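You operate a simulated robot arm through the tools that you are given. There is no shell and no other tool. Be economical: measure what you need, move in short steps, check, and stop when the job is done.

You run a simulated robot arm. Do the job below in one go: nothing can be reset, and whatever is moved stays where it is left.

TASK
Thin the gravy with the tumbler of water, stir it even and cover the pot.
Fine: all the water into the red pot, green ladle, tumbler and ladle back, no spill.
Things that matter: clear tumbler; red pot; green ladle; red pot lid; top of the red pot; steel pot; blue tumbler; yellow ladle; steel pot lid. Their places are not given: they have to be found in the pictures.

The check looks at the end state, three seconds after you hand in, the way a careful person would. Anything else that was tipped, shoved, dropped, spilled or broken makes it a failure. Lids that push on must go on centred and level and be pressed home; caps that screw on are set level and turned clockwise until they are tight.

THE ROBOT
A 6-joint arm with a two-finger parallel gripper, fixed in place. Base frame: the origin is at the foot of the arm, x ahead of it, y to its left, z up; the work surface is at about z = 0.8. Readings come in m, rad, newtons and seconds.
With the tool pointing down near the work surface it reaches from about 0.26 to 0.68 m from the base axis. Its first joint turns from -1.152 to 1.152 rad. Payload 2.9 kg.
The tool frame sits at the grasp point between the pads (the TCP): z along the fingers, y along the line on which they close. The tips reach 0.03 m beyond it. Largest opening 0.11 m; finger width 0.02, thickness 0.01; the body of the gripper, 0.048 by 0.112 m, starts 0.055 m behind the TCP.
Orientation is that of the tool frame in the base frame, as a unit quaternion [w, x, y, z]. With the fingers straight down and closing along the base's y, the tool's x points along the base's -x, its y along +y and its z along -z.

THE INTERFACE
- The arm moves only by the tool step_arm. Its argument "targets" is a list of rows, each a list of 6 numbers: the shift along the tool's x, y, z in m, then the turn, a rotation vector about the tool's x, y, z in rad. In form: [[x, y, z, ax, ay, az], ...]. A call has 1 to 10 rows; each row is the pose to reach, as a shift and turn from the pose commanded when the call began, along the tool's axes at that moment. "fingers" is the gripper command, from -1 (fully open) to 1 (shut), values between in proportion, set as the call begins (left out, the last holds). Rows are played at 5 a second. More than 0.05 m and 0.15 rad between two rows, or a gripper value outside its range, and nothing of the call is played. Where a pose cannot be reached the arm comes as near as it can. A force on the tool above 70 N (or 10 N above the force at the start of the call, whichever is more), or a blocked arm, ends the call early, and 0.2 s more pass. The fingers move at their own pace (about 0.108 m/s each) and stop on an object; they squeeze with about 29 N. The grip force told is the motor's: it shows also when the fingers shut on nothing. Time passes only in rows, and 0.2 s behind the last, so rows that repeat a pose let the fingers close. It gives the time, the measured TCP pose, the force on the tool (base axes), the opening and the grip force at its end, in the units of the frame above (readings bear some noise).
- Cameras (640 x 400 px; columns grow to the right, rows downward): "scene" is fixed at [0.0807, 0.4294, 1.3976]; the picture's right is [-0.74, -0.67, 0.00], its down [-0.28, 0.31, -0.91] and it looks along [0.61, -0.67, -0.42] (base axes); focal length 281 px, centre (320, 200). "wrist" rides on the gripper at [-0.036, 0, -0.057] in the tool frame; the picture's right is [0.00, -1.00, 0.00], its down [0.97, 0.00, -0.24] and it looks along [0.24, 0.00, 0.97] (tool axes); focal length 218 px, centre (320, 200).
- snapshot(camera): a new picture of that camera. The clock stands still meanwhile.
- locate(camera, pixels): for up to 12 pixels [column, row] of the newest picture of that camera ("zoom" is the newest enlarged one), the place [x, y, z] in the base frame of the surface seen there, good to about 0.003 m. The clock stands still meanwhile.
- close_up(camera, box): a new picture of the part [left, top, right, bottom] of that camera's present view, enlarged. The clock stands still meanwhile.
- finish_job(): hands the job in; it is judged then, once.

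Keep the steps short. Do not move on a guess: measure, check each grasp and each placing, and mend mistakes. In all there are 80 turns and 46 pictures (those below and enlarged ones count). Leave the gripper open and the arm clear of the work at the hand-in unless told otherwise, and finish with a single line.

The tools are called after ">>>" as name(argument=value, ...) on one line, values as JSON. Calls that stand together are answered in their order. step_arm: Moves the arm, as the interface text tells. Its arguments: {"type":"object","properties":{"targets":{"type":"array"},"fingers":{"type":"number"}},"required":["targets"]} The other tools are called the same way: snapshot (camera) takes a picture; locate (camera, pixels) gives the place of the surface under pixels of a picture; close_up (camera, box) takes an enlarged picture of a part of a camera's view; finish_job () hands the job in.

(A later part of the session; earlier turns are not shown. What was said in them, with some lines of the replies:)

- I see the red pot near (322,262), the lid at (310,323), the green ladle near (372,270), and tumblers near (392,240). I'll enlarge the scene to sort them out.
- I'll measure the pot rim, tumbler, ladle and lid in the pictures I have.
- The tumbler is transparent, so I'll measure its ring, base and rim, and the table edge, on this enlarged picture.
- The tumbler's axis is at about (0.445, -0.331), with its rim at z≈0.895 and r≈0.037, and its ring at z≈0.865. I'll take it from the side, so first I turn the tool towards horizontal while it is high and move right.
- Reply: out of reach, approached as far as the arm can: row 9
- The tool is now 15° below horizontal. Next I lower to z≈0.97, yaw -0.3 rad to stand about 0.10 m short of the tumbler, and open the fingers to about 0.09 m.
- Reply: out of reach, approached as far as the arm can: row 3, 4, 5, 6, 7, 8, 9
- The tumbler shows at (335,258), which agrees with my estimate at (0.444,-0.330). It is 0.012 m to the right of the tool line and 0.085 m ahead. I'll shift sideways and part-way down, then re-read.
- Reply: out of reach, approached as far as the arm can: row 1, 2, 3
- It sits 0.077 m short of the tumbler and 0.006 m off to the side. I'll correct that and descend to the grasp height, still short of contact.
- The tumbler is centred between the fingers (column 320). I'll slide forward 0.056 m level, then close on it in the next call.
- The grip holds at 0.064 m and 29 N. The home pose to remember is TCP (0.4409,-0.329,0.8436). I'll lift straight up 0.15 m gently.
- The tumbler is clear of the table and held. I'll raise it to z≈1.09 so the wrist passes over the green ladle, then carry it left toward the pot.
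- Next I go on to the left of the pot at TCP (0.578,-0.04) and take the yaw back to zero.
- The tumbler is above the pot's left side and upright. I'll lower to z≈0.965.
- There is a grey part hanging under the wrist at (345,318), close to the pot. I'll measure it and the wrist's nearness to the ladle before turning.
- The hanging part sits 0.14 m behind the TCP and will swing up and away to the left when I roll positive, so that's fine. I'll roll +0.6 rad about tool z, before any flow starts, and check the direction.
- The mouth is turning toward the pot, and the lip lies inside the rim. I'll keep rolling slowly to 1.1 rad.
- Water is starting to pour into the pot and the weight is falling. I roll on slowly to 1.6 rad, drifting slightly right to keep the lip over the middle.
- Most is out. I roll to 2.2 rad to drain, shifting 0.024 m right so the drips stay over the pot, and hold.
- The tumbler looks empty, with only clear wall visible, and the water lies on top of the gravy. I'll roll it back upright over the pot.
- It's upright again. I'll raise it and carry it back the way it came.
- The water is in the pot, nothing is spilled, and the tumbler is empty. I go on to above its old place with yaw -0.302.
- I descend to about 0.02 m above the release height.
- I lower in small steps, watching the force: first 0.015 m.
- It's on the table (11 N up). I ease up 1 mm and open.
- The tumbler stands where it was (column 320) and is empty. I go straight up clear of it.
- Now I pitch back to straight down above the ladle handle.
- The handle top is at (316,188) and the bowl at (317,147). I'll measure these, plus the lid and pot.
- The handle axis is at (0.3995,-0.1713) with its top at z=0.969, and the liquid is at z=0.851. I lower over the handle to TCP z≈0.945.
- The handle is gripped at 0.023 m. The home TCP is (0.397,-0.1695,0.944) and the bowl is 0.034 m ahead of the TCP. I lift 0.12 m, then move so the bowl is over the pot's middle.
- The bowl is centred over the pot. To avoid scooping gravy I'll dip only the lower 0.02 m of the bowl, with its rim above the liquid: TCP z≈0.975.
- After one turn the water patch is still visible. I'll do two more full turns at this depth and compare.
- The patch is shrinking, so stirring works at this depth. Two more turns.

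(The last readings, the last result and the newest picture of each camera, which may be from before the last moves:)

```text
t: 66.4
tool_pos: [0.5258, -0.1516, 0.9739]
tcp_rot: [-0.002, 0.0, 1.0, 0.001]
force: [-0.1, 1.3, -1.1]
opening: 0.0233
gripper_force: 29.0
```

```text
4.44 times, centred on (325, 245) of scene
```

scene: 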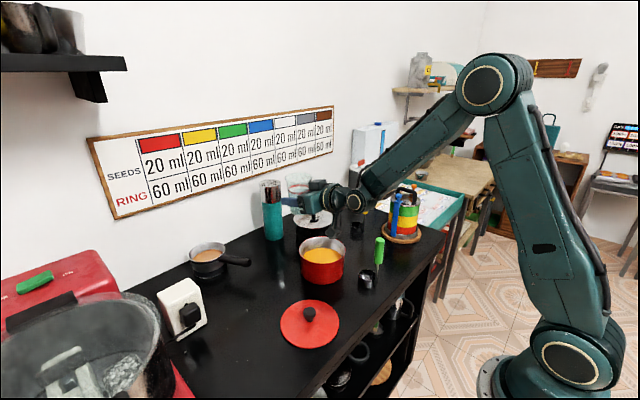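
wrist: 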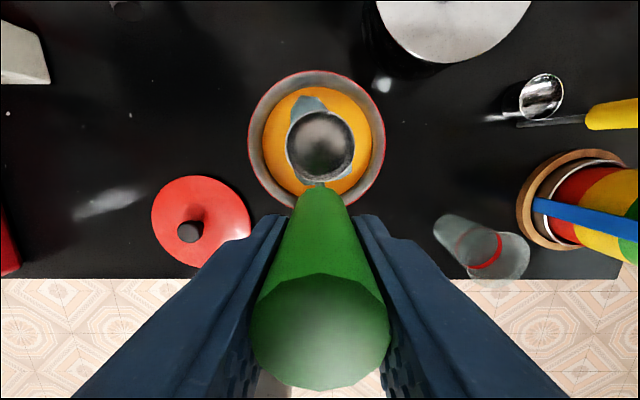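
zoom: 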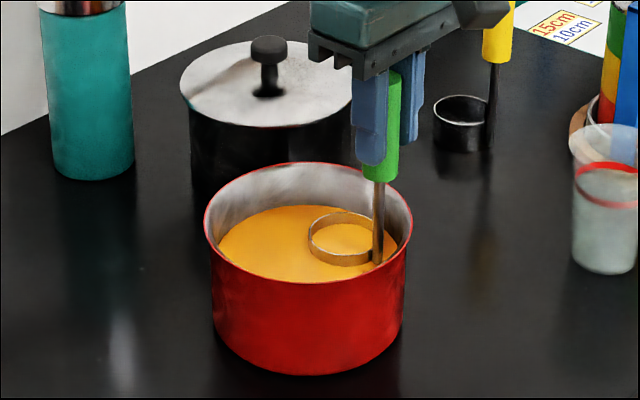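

The gravy is uniform. I'll do one turn for margin, return to the middle, then lift slowly.

>>> step_arm(targets=[[0.015, 0.0109, 0, 0, 0, 0], [0.0207, 0.0285, 0, 0, 0, 0], [0.015, 0.0461, 0, 0, 0, 0], [0, 0.057, 0, 0, 0, 0], [-0.0186, 0.057, 0, 0, 0, 0], [-0.0336, 0.0461, 0, 0, 0, 0], [-0.0393, 0.0285, 0, 0, 0, 0], [-0.0336, 0.0109, 0, 0, 0, 0], [-0.0186, 0.012, 0, 0, 0, 0], [-0.0093, 0.0285, 0, 0, 0, 0]])

>>> step_arm(targets=[[0, 0, -0.01, 0, 0, 0], [0, 0, -0.02, 0, 0, 0], [0, 0, -0.03, 0, 0, 0], [0, 0, -0.045, 0, 0, 0], [0, 0, -0.06, 0, 0, 0], [0, 0, -0.075, 0, 0, 0], [0, 0, -0.09, 0, 0, 0], [0, 0, -0.1, 0, 0, 0], [0, 0, -0.1, 0, 0, 0], [0, 0, -0.1, 0, 0, 0]])

>>> close_up(camera="scene", box=[270, 190, 380, 280])

>>> snapshot(camera="wrist")

```text
t: 68.6
tool_pos: [0.5382, -0.124, 0.9761]
tcp_rot: [-0.001, -0.001, 1.0, 0.0]
force: [-0.1, 0.0, -0.6]
opening: 0.0236
gripper_force: 28.9
```

```text
t: 70.8
tool_pos: [0.5364, -0.1215, 1.0746]
tcp_rot: [-0.002, -0.001, 1.0, 0.0]
force: [-0.1, -0.6, -0.2]
opening: 0.0233
gripper_force: 28.8
```

```text
4.44 times, centred on (325, 235) of scene
```

zoom: 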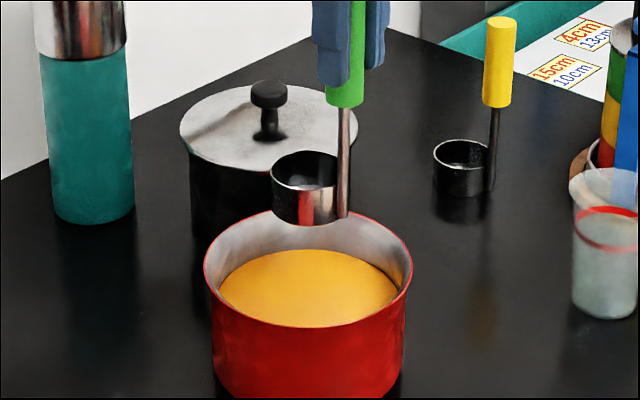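

```text
14 pictures are left
```

wrist: 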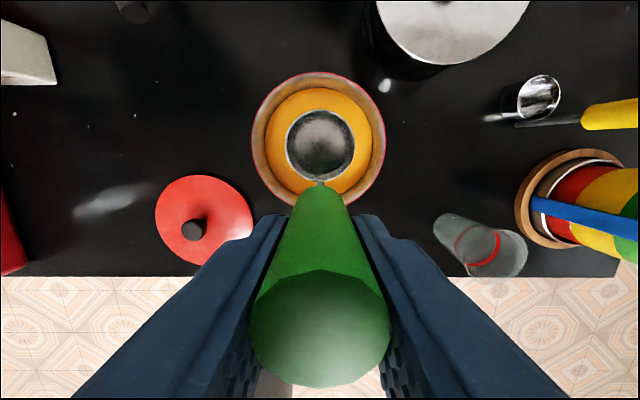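

The gravy is even and the ladle's bowl is empty and clean. I'll carry the ladle back to above its old spot, and measure the pot rim and lid in this picture.

>>> locate(camera="wrist", pixels=[[251, 140], [386, 138], [318, 73], [300, 203], [191, 230], [156, 215], [252, 222], [200, 176], [205, 264], [200, 210], [175, 235], [225, 195]])

>>> step_arm(targets=[[0.03, -0.01, 0, 0, 0, 0], [0.06, -0.02, 0, 0, 0, 0], [0.09, -0.031, 0, 0, 0, 0], [0.12, -0.041, 0, 0, 0, 0], [0.1394, -0.048, 0, 0, 0, 0], [0.1394, -0.048, 0.03, 0, 0, 0], [0.1394, -0.048, 0.06, 0, 0, 0], [0.1394, -0.048, 0.09, 0, 0, 0], [0.1394, -0.048, 0.115, 0, 0, 0], [0.1394, -0.048, 0.115, 0, 0, 0]])

```text
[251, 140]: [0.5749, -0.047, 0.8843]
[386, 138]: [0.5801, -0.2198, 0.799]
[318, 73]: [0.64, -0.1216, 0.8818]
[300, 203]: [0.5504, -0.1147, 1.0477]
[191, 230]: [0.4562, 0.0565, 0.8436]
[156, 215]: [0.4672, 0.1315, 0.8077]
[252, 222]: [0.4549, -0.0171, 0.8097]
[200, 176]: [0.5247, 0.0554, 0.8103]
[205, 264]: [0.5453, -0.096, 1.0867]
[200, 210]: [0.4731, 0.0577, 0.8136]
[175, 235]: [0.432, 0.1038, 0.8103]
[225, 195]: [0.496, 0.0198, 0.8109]
```

```text
t: 73.0
tool_pos: [0.3956, -0.1717, 0.9618]
tcp_rot: [-0.002, -0.001, 1.0, -0.001]
force: [-0.2, -0.1, -1.2]
opening: 0.0233
gripper_force: 28.5
```

At (0.396,-0.172), 0.018 m above the set-down height. I lower gently, watching force.

>>> step_arm(targets=[[-0.001, 0.001, 0.007, 0, 0, 0], [-0.001, 0.001, 0.015, 0, 0, 0], [-0.001, 0.001, 0.015, 0, 0, 0]])

>>> step_arm(targets=[[0, 0, 0.002, 0, 0, 0], [0, 0, 0.002, 0, 0, 0]])

```text
t: 73.8
tool_pos: [0.3979, -0.1707, 0.9441]
tcp_rot: [-0.002, -0.001, 1.0, -0.001]
force: [0.1, 0.2, -0.2]
opening: 0.0234
gripper_force: 29.0
```

```text
t: 74.4
tool_pos: [0.3959, -0.1698, 0.9445]
tcp_rot: [-0.002, -0.001, 1.0, -0.001]
force: [-0.4, -0.3, 0.6]
opening: 0.0236
gripper_force: 28.5
```

>>> step_arm(targets=[[0, 0, 0.001, 0, 0, 0], [0, 0, 0.001, 0, 0, 0]])

>>> close_up(camera="scene", box=[320, 215, 430, 305])

```text
t: 75.0
tool_pos: [0.397, -0.1708, 0.9431]
tcp_rot: [-0.002, 0.0, 1.0, -0.001]
force: [-7.1, 2.2, 21.9]
opening: 0.0232
gripper_force: 29.0
```

```text
4.44 times, centred on (375, 260) of scene
```

zoom: 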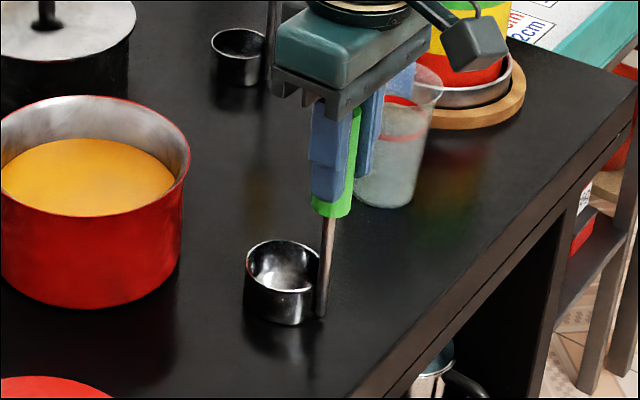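

It's firmly down (22 N). I ease up 1 mm, open to 0.06 m, and withdraw straight up.

>>> step_arm(targets=[[0, 0, -0.001, 0, 0, 0], [0, 0, -0.001, 0, 0, 0]])

>>> step_arm(targets=[[0, 0, 0, 0, 0, 0], [0, 0, 0, 0, 0, 0], [0, 0, 0, 0, 0, 0]], fingers=-0.1)

>>> step_arm(targets=[[0, 0, -0.02, 0, 0, 0], [0, 0, -0.05, 0, 0, 0], [0, 0, -0.08, 0, 0, 0], [0, 0, -0.11, 0, 0, 0], [-0.01, 0.04, -0.12, 0, 0, 0], [-0.02, 0.08, -0.12, 0, 0, 0], [-0.03, 0.12, -0.12, 0, 0, 0], [-0.04, 0.16, -0.12, 0, 0, 0], [-0.05, 0.2, -0.12, 0, 0, 0], [-0.055, 0.225, -0.12, 0, 0, 0]])

>>> snapshot(camera="wrist")

>>> snapshot(camera="scene")

```text
t: 75.6
tool_pos: [0.3965, -0.1702, 0.9437]
tcp_rot: [-0.001, -0.001, 1.0, -0.001]
force: [-5.2, -0.5, 17.2]
opening: 0.0236
gripper_force: 28.9
```

```text
t: 76.4
tool_pos: [0.3964, -0.1699, 0.9428]
tcp_rot: [-0.002, -0.001, 1.0, 0.0]
force: [0.3, -1.1, 0.5]
opening: 0.0605
gripper_force: 0.0
```

```text
t: 78.6
tool_pos: [0.4528, 0.0556, 1.0649]
tcp_rot: [-0.001, -0.001, 1.0, 0.0]
force: [0.0, -0.1, -0.9]
opening: 0.0602
gripper_force: 0.1
```

```text
12 pictures are left
```

wrist: 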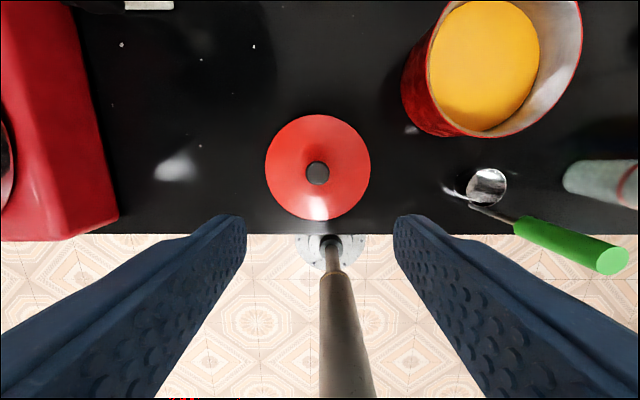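

```text
11 pictures are left
```

scene: 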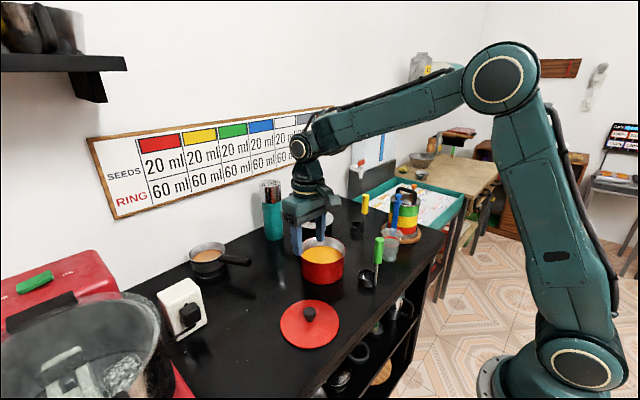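

The ladle stands back in its place and the lid's centre is at about (0.455,0.058). I'll check the knob and pot rim with more points in these pictures.

>>> locate(camera="wrist", pixels=[[318, 174], [308, 174], [328, 174], [318, 164], [318, 183], [581, 40], [571, 78], [543, 115], [510, 133], [475, 133], [440, 105], [318, 152]])

>>> close_up(camera="scene", box=[265, 230, 365, 355])

```text
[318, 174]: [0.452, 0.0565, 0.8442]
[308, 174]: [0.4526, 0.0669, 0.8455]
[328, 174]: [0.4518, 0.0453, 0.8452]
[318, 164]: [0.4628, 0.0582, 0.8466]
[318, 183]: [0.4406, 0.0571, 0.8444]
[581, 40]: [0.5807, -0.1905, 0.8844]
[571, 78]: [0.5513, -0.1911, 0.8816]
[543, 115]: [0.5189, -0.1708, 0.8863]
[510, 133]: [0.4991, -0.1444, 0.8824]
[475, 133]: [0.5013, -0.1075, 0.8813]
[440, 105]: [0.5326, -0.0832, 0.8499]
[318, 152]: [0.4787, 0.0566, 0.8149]
```

```text
3.20 times, centred on (315, 292) of scene
```

zoom: 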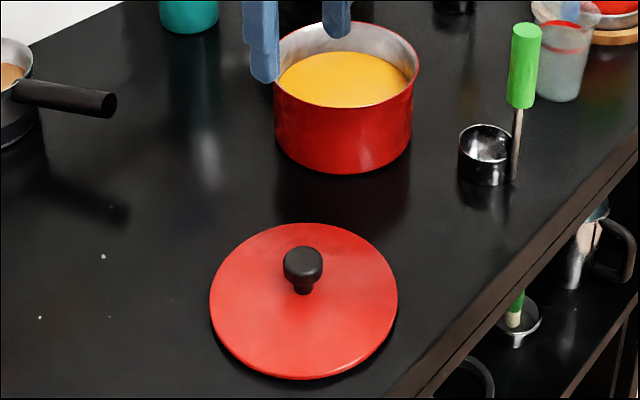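

The knob is at (0.452,0.057), top z 0.845 and about 0.025 wide, with the lid surface at z≈0.815. The pot centre is (0.569,-0.121). I lower to TCP z=0.85, tips at 0.82.

>>> step_arm(targets=[[0, 0.001, 0.03, 0, 0, 0], [0, 0.001, 0.06, 0, 0, 0], [0, 0.001, 0.09, 0, 0, 0], [0, 0.001, 0.12, 0, 0, 0], [0, 0.001, 0.15, 0, 0, 0], [0, 0.001, 0.18, 0, 0, 0], [0, 0.001, 0.2, 0, 0, 0], [0, 0.001, 0.214, 0, 0, 0], [0, 0.001, 0.214, 0, 0, 0]])

>>> step_arm(targets=[[0, 0, 0, 0, 0, 0], [0, 0, 0, 0, 0, 0], [0, 0, 0, 0, 0, 0], [0, 0, 0, 0, 0, 0]], fingers=1)

>>> snapshot(camera="wrist")

```text
t: 80.6
tool_pos: [0.4531, 0.0568, 0.85]
tcp_rot: [-0.003, 0.0, 1.0, 0.0]
force: [0.4, -0.3, -0.9]
opening: 0.0604
gripper_force: 0.0
```

```text
t: 81.6
tool_pos: [0.4507, 0.0576, 0.8509]
tcp_rot: [-0.003, -0.001, 1.0, 0.001]
force: [-0.5, 0.8, 0.4]
opening: 0.0309
gripper_force: 29.0
```

```text
9 pictures are left
```

wrist: 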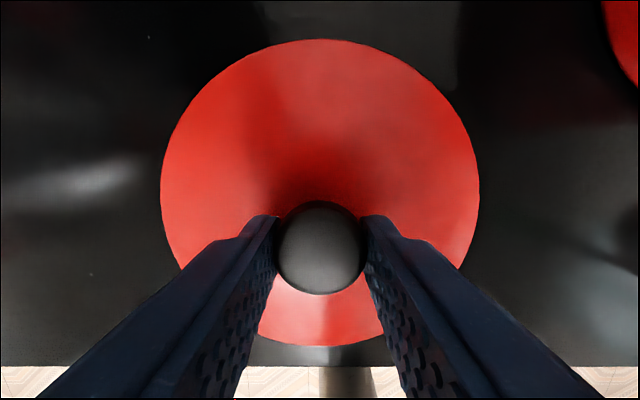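

The knob is gripped at 0.031 m and the lid is centred in the fingers. I lift slowly 0.12 m and look.

>>> step_arm(targets=[[0, 0, -0.005, 0, 0, 0], [0, 0, -0.02, 0, 0, 0], [0, 0, -0.04, 0, 0, 0], [0, 0, -0.06, 0, 0, 0], [0, 0, -0.08, 0, 0, 0], [0, 0, -0.1, 0, 0, 0], [0, 0, -0.12, 0, 0, 0], [0, 0, -0.12, 0, 0, 0]])

>>> close_up(camera="scene", box=[240, 190, 390, 330])

```text
t: 83.4
tool_pos: [0.4517, 0.0573, 0.9721]
tcp_rot: [-0.003, -0.001, 1.0, 0.0]
force: [0.3, 0.4, -0.8]
opening: 0.0306
gripper_force: 29.1
```

```text
2.86 times, centred on (315, 260) of scene
```

zoom: 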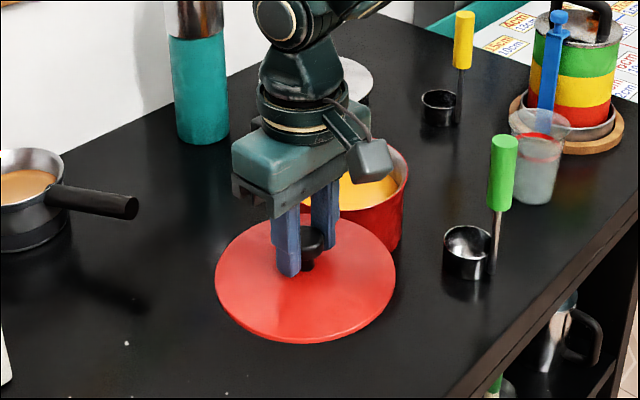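

The lid hangs from the gripper, level. I move it over the pot centre at TCP (0.568,-0.121).

>>> step_arm(targets=[[-0.0073, -0.0111, 0, 0, 0, 0], [-0.0218, -0.0334, 0, 0, 0, 0], [-0.0364, -0.0556, 0, 0, 0, 0], [-0.0534, -0.0816, 0, 0, 0, 0], [-0.0704, -0.1076, 0, 0, 0, 0], [-0.0874, -0.1335, 0, 0, 0, 0], [-0.102, -0.1558, 0, 0, 0, 0], [-0.1117, -0.1706, 0, 0, 0, 0], [-0.1165, -0.178, 0, 0, 0, 0], [-0.1165, -0.178, 0, 0, 0, 0]])

>>> close_up(camera="scene", box=[260, 195, 380, 295])

```text
t: 85.6
tool_pos: [0.5701, -0.1216, 0.968]
tcp_rot: [-0.002, 0.0, 1.0, 0.001]
force: [0.1, 0.4, -1.4]
opening: 0.0309
gripper_force: 29.3
```

```text
4.00 times, centred on (320, 245) of scene
```

zoom: 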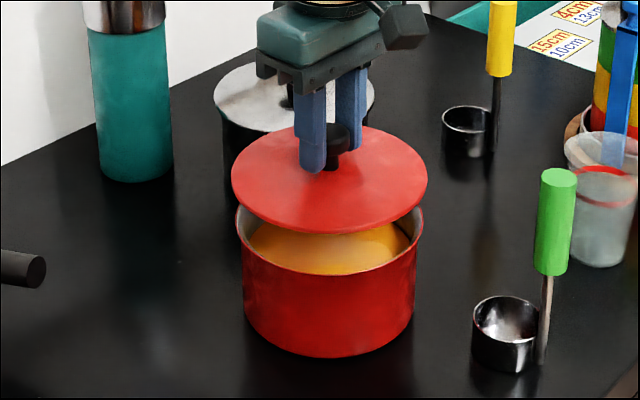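

The lid is centred over the pot (columns 231–428 against the pot's 236–424). I lower to just above the rim.

>>> step_arm(targets=[[0.001, 0, 0.008, 0, 0, 0], [0.001, 0, 0.016, 0, 0, 0], [0.001, 0, 0.023, 0, 0, 0], [0.001, 0, 0.023, 0, 0, 0]])

>>> close_up(camera="scene", box=[270, 210, 370, 290])

```text
t: 86.6
tool_pos: [0.5663, -0.1206, 0.9457]
tcp_rot: [-0.003, -0.001, 1.0, 0.0]
force: [0.1, 0.8, -1.2]
opening: 0.0306
gripper_force: 28.8
```

```text
5.00 times, centred on (320, 250) of scene
```

zoom: 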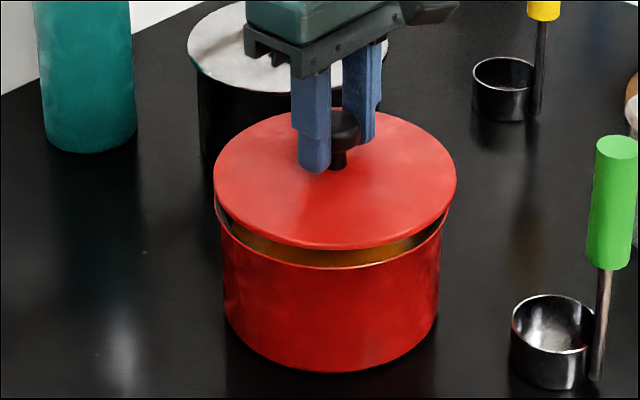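

The gap looks even, but I want a number for the centring, so I'll measure lid edge and rim points.

>>> locate(camera="zoom", pixels=[[217, 178], [453, 178], [335, 244], [270, 230], [405, 230], [250, 128], [420, 128], [335, 268], [270, 258], [400, 258], [221, 222], [441, 228]])

```text
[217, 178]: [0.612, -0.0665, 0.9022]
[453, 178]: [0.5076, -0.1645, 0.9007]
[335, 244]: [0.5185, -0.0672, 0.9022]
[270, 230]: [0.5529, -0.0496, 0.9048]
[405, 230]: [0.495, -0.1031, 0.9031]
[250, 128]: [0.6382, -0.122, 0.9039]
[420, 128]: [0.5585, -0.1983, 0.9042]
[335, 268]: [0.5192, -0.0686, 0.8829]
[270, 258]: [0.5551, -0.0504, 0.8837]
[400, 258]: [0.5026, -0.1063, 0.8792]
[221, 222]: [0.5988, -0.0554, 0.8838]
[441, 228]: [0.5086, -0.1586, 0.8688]
```

The lid centre fits to (0.566,-0.123) and the pot to (0.569,-0.121). I correct by +3 mm in x and +1.5 mm in y while lowering 6 mm.

>>> step_arm(targets=[[-0.003, 0.0015, 0, 0, 0, 0], [-0.003, 0.0015, 0.003, 0, 0, 0], [-0.003, 0.0015, 0.006, 0, 0, 0], [-0.003, 0.0015, 0.006, 0, 0, 0]])

>>> step_arm(targets=[[0, 0, 0.0015, 0, 0, 0], [0, 0, 0.003, 0, 0, 0], [0, 0, 0.003, 0, 0, 0]])

>>> step_arm(targets=[[0, 0, 0.0015, 0, 0, 0], [0, 0, 0.0015, 0, 0, 0]])

```text
t: 87.6
tool_pos: [0.5698, -0.1193, 0.9394]
tcp_rot: [-0.003, -0.001, 1.0, 0.0]
force: [0.4, -0.3, -1.2]
opening: 0.0307
gripper_force: 29.4
```

```text
t: 88.4
tool_pos: [0.5711, -0.1198, 0.9355]
tcp_rot: [-0.002, 0.0, 1.0, 0.0]
force: [-0.4, 0.9, -2.0]
opening: 0.0309
gripper_force: 28.9
```

```text
t: 89.0
tool_pos: [0.5704, -0.1191, 0.9347]
tcp_rot: [-0.003, -0.001, 1.0, 0.0]
force: [0.1, -0.3, -0.7]
opening: 0.0308
gripper_force: 29.7
```

No contact yet at z≈0.934. I go on in 1.5 mm steps.

>>> step_arm(targets=[[0, 0, 0.0015, 0, 0, 0], [0, 0, 0.0015, 0, 0, 0]])

>>> step_arm(targets=[[0, 0, 0.0015, 0, 0, 0], [0, 0, 0.0015, 0, 0, 0]])

>>> close_up(camera="scene", box=[270, 210, 370, 290])

```text
t: 89.6
tool_pos: [0.5702, -0.1187, 0.9336]
tcp_rot: [-0.003, -0.001, 1.0, 0.0]
force: [-0.6, -0.4, -1.2]
opening: 0.0307
gripper_force: 28.9
```

```text
t: 90.2
tool_pos: [0.5701, -0.1185, 0.9308]
tcp_rot: [-0.003, -0.001, 1.0, 0.0]
force: [-0.2, 0.4, -1.0]
opening: 0.0307
gripper_force: 28.8
```

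```text
5.00 times, centred on (320, 250) of scene
```

zoom: 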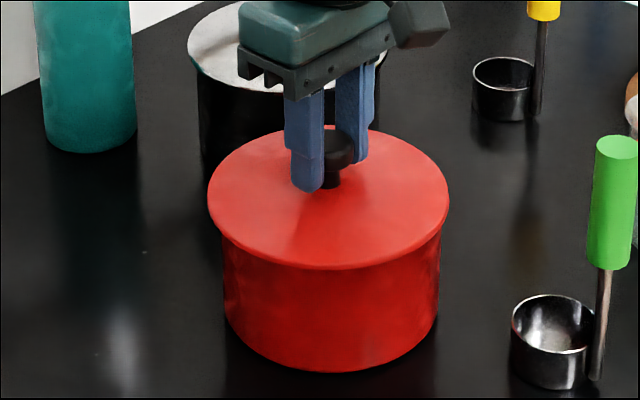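

The lid is nearly down and about 1–2 mm to the left. I'll re-measure its edge.

>>> locate(camera="zoom", pixels=[[211, 198], [446, 198], [330, 263], [265, 250], [400, 248], [245, 147], [415, 147], [224, 260], [437, 260], [330, 275], [330, 350], [270, 165]])

```text
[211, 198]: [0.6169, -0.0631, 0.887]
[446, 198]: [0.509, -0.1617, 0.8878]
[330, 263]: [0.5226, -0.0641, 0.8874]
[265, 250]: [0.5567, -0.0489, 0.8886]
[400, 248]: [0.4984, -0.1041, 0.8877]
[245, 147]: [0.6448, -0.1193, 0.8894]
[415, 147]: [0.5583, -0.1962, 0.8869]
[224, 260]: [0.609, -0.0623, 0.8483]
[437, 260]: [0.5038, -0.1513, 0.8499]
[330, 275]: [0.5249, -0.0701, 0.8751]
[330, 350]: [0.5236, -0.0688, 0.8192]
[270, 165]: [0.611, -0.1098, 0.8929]
```

The lid fits to (0.570,-0.1215), within 1 mm of the pot. I keep lowering until it seats.

>>> step_arm(targets=[[0.0005, 0, 0.0015, 0, 0, 0], [0.0005, 0, 0.0015, 0, 0, 0]])

>>> step_arm(targets=[[0, 0, 0.0015, 0, 0, 0], [0, 0, 0.0015, 0, 0, 0]])

```text
t: 90.8
tool_pos: [0.57, -0.1194, 0.9304]
tcp_rot: [-0.001, -0.001, 1.0, 0.0]
force: [0.8, 1.2, 1.4]
opening: 0.0307
gripper_force: 29.4
```

```text
t: 91.4
tool_pos: [0.5702, -0.1196, 0.9312]
tcp_rot: [-0.002, -0.001, 1.0, 0.0]
force: [-6.2, 1.9, 17.2]
opening: 0.0306
gripper_force: 29.1
```

Contact at z≈0.931 with 17 N. I press a little more to be sure it's home.

>>> step_arm(targets=[[0, 0, 0.0015, 0, 0, 0], [0, 0, 0.0015, 0, 0, 0]])

```text
t: 92.0
tool_pos: [0.5705, -0.1196, 0.9309]
tcp_rot: [0.0, -0.002, 1.0, -0.001]
force: [-8.2, 4.7, 32.4]
opening: 0.0309
gripper_force: 29.1
```

It doesn't sink further, so the lid is seated. I ease off, open, and rise.

>>> step_arm(targets=[[0, 0, -0.0015, 0, 0, 0], [0, 0, -0.003, 0, 0, 0], [0, 0, -0.003, 0, 0, 0]])

>>> step_arm(targets=[[0, 0, 0, 0, 0, 0], [0, 0, 0, 0, 0, 0], [0, 0, 0, 0, 0, 0]], fingers=-0.1)

>>> step_arm(targets=[[0, 0, -0.02, 0, 0, 0], [0, 0, -0.05, 0, 0, 0], [0, 0, -0.09, 0, 0, 0], [0, 0, -0.13, 0, 0, 0], [0, 0, -0.17, 0, 0, 0], [0.02, 0.03, -0.2, 0, 0, 0], [0.04, 0.06, -0.23, 0, 0, 0], [0.05, 0.09, -0.25, 0, 0, 0]])

>>> close_up(camera="scene", box=[240, 170, 440, 300])

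>>> snapshot(camera="wrist")

```text
t: 92.8
tool_pos: [0.57, -0.1201, 0.9298]
tcp_rot: [-0.002, -0.002, 1.0, 0.0]
force: [3.2, 6.1, 13.0]
opening: 0.0306
gripper_force: 29.0
```

```text
t: 93.6
tool_pos: [0.5708, -0.1203, 0.9284]
tcp_rot: [-0.003, -0.001, 1.0, 0.001]
force: [0.7, -0.3, -1.3]
opening: 0.0604
gripper_force: 0.1
```

```text
t: 95.4
tool_pos: [0.5215, -0.0314, 1.1821]
tcp_rot: [-0.002, -0.001, 1.0, 0.0]
force: [0.0, 0.6, -0.3]
opening: 0.0605
gripper_force: 0.0
```

```text
3.08 times, centred on (340, 235) of scene
```

zoom: 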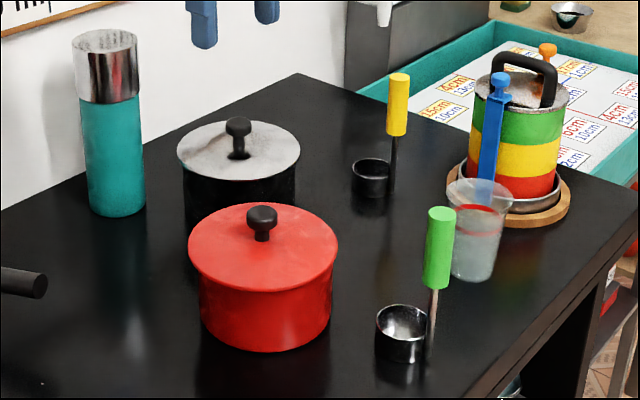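

```text
3 pictures are left
```

wrist: 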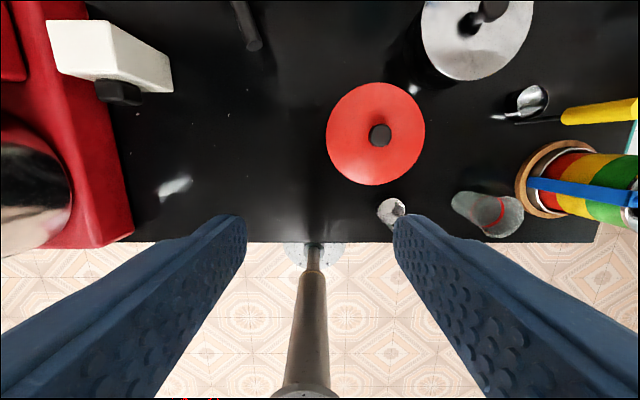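

It looks seated. I'll check level and centring by numbers.

>>> locate(camera="zoom", pixels=[[192, 248], [333, 248], [262, 287], [225, 280], [300, 280], [215, 217], [310, 217], [262, 206], [262, 212]])

>>> step_arm(targets=[[0.01, 0.02, -0.02, 0, 0, 0], [0.02, 0.05, -0.04, 0, 0, 0]], fingers=-1)

```text
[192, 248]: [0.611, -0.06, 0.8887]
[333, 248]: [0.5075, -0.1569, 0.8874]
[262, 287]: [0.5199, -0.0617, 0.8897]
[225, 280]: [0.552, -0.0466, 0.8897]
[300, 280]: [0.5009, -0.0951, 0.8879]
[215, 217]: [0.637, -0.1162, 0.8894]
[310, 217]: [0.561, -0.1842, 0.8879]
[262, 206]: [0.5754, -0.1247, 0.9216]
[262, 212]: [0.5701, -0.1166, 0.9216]
```

```text
t: 96.0
tool_pos: [0.5041, 0.0191, 1.2213]
tcp_rot: [-0.002, -0.001, 1.0, 0.0]
force: [0.3, -0.9, -1.2]
opening: 0.1098
gripper_force: 0.1
```

The lid edge is at z≈0.888–0.890 all round, centred on the pot. The tumbler and ladle are back in place, nothing is spilled, and the gripper is open and clear, so I hand in.

>>> finish_job()

```text
The job is handed in.
```

All the water is in the red pot, the gravy is stirred even with the green ladle, the tumbler and ladle are back in place, and the lid is on centred and level, with no spill seen.
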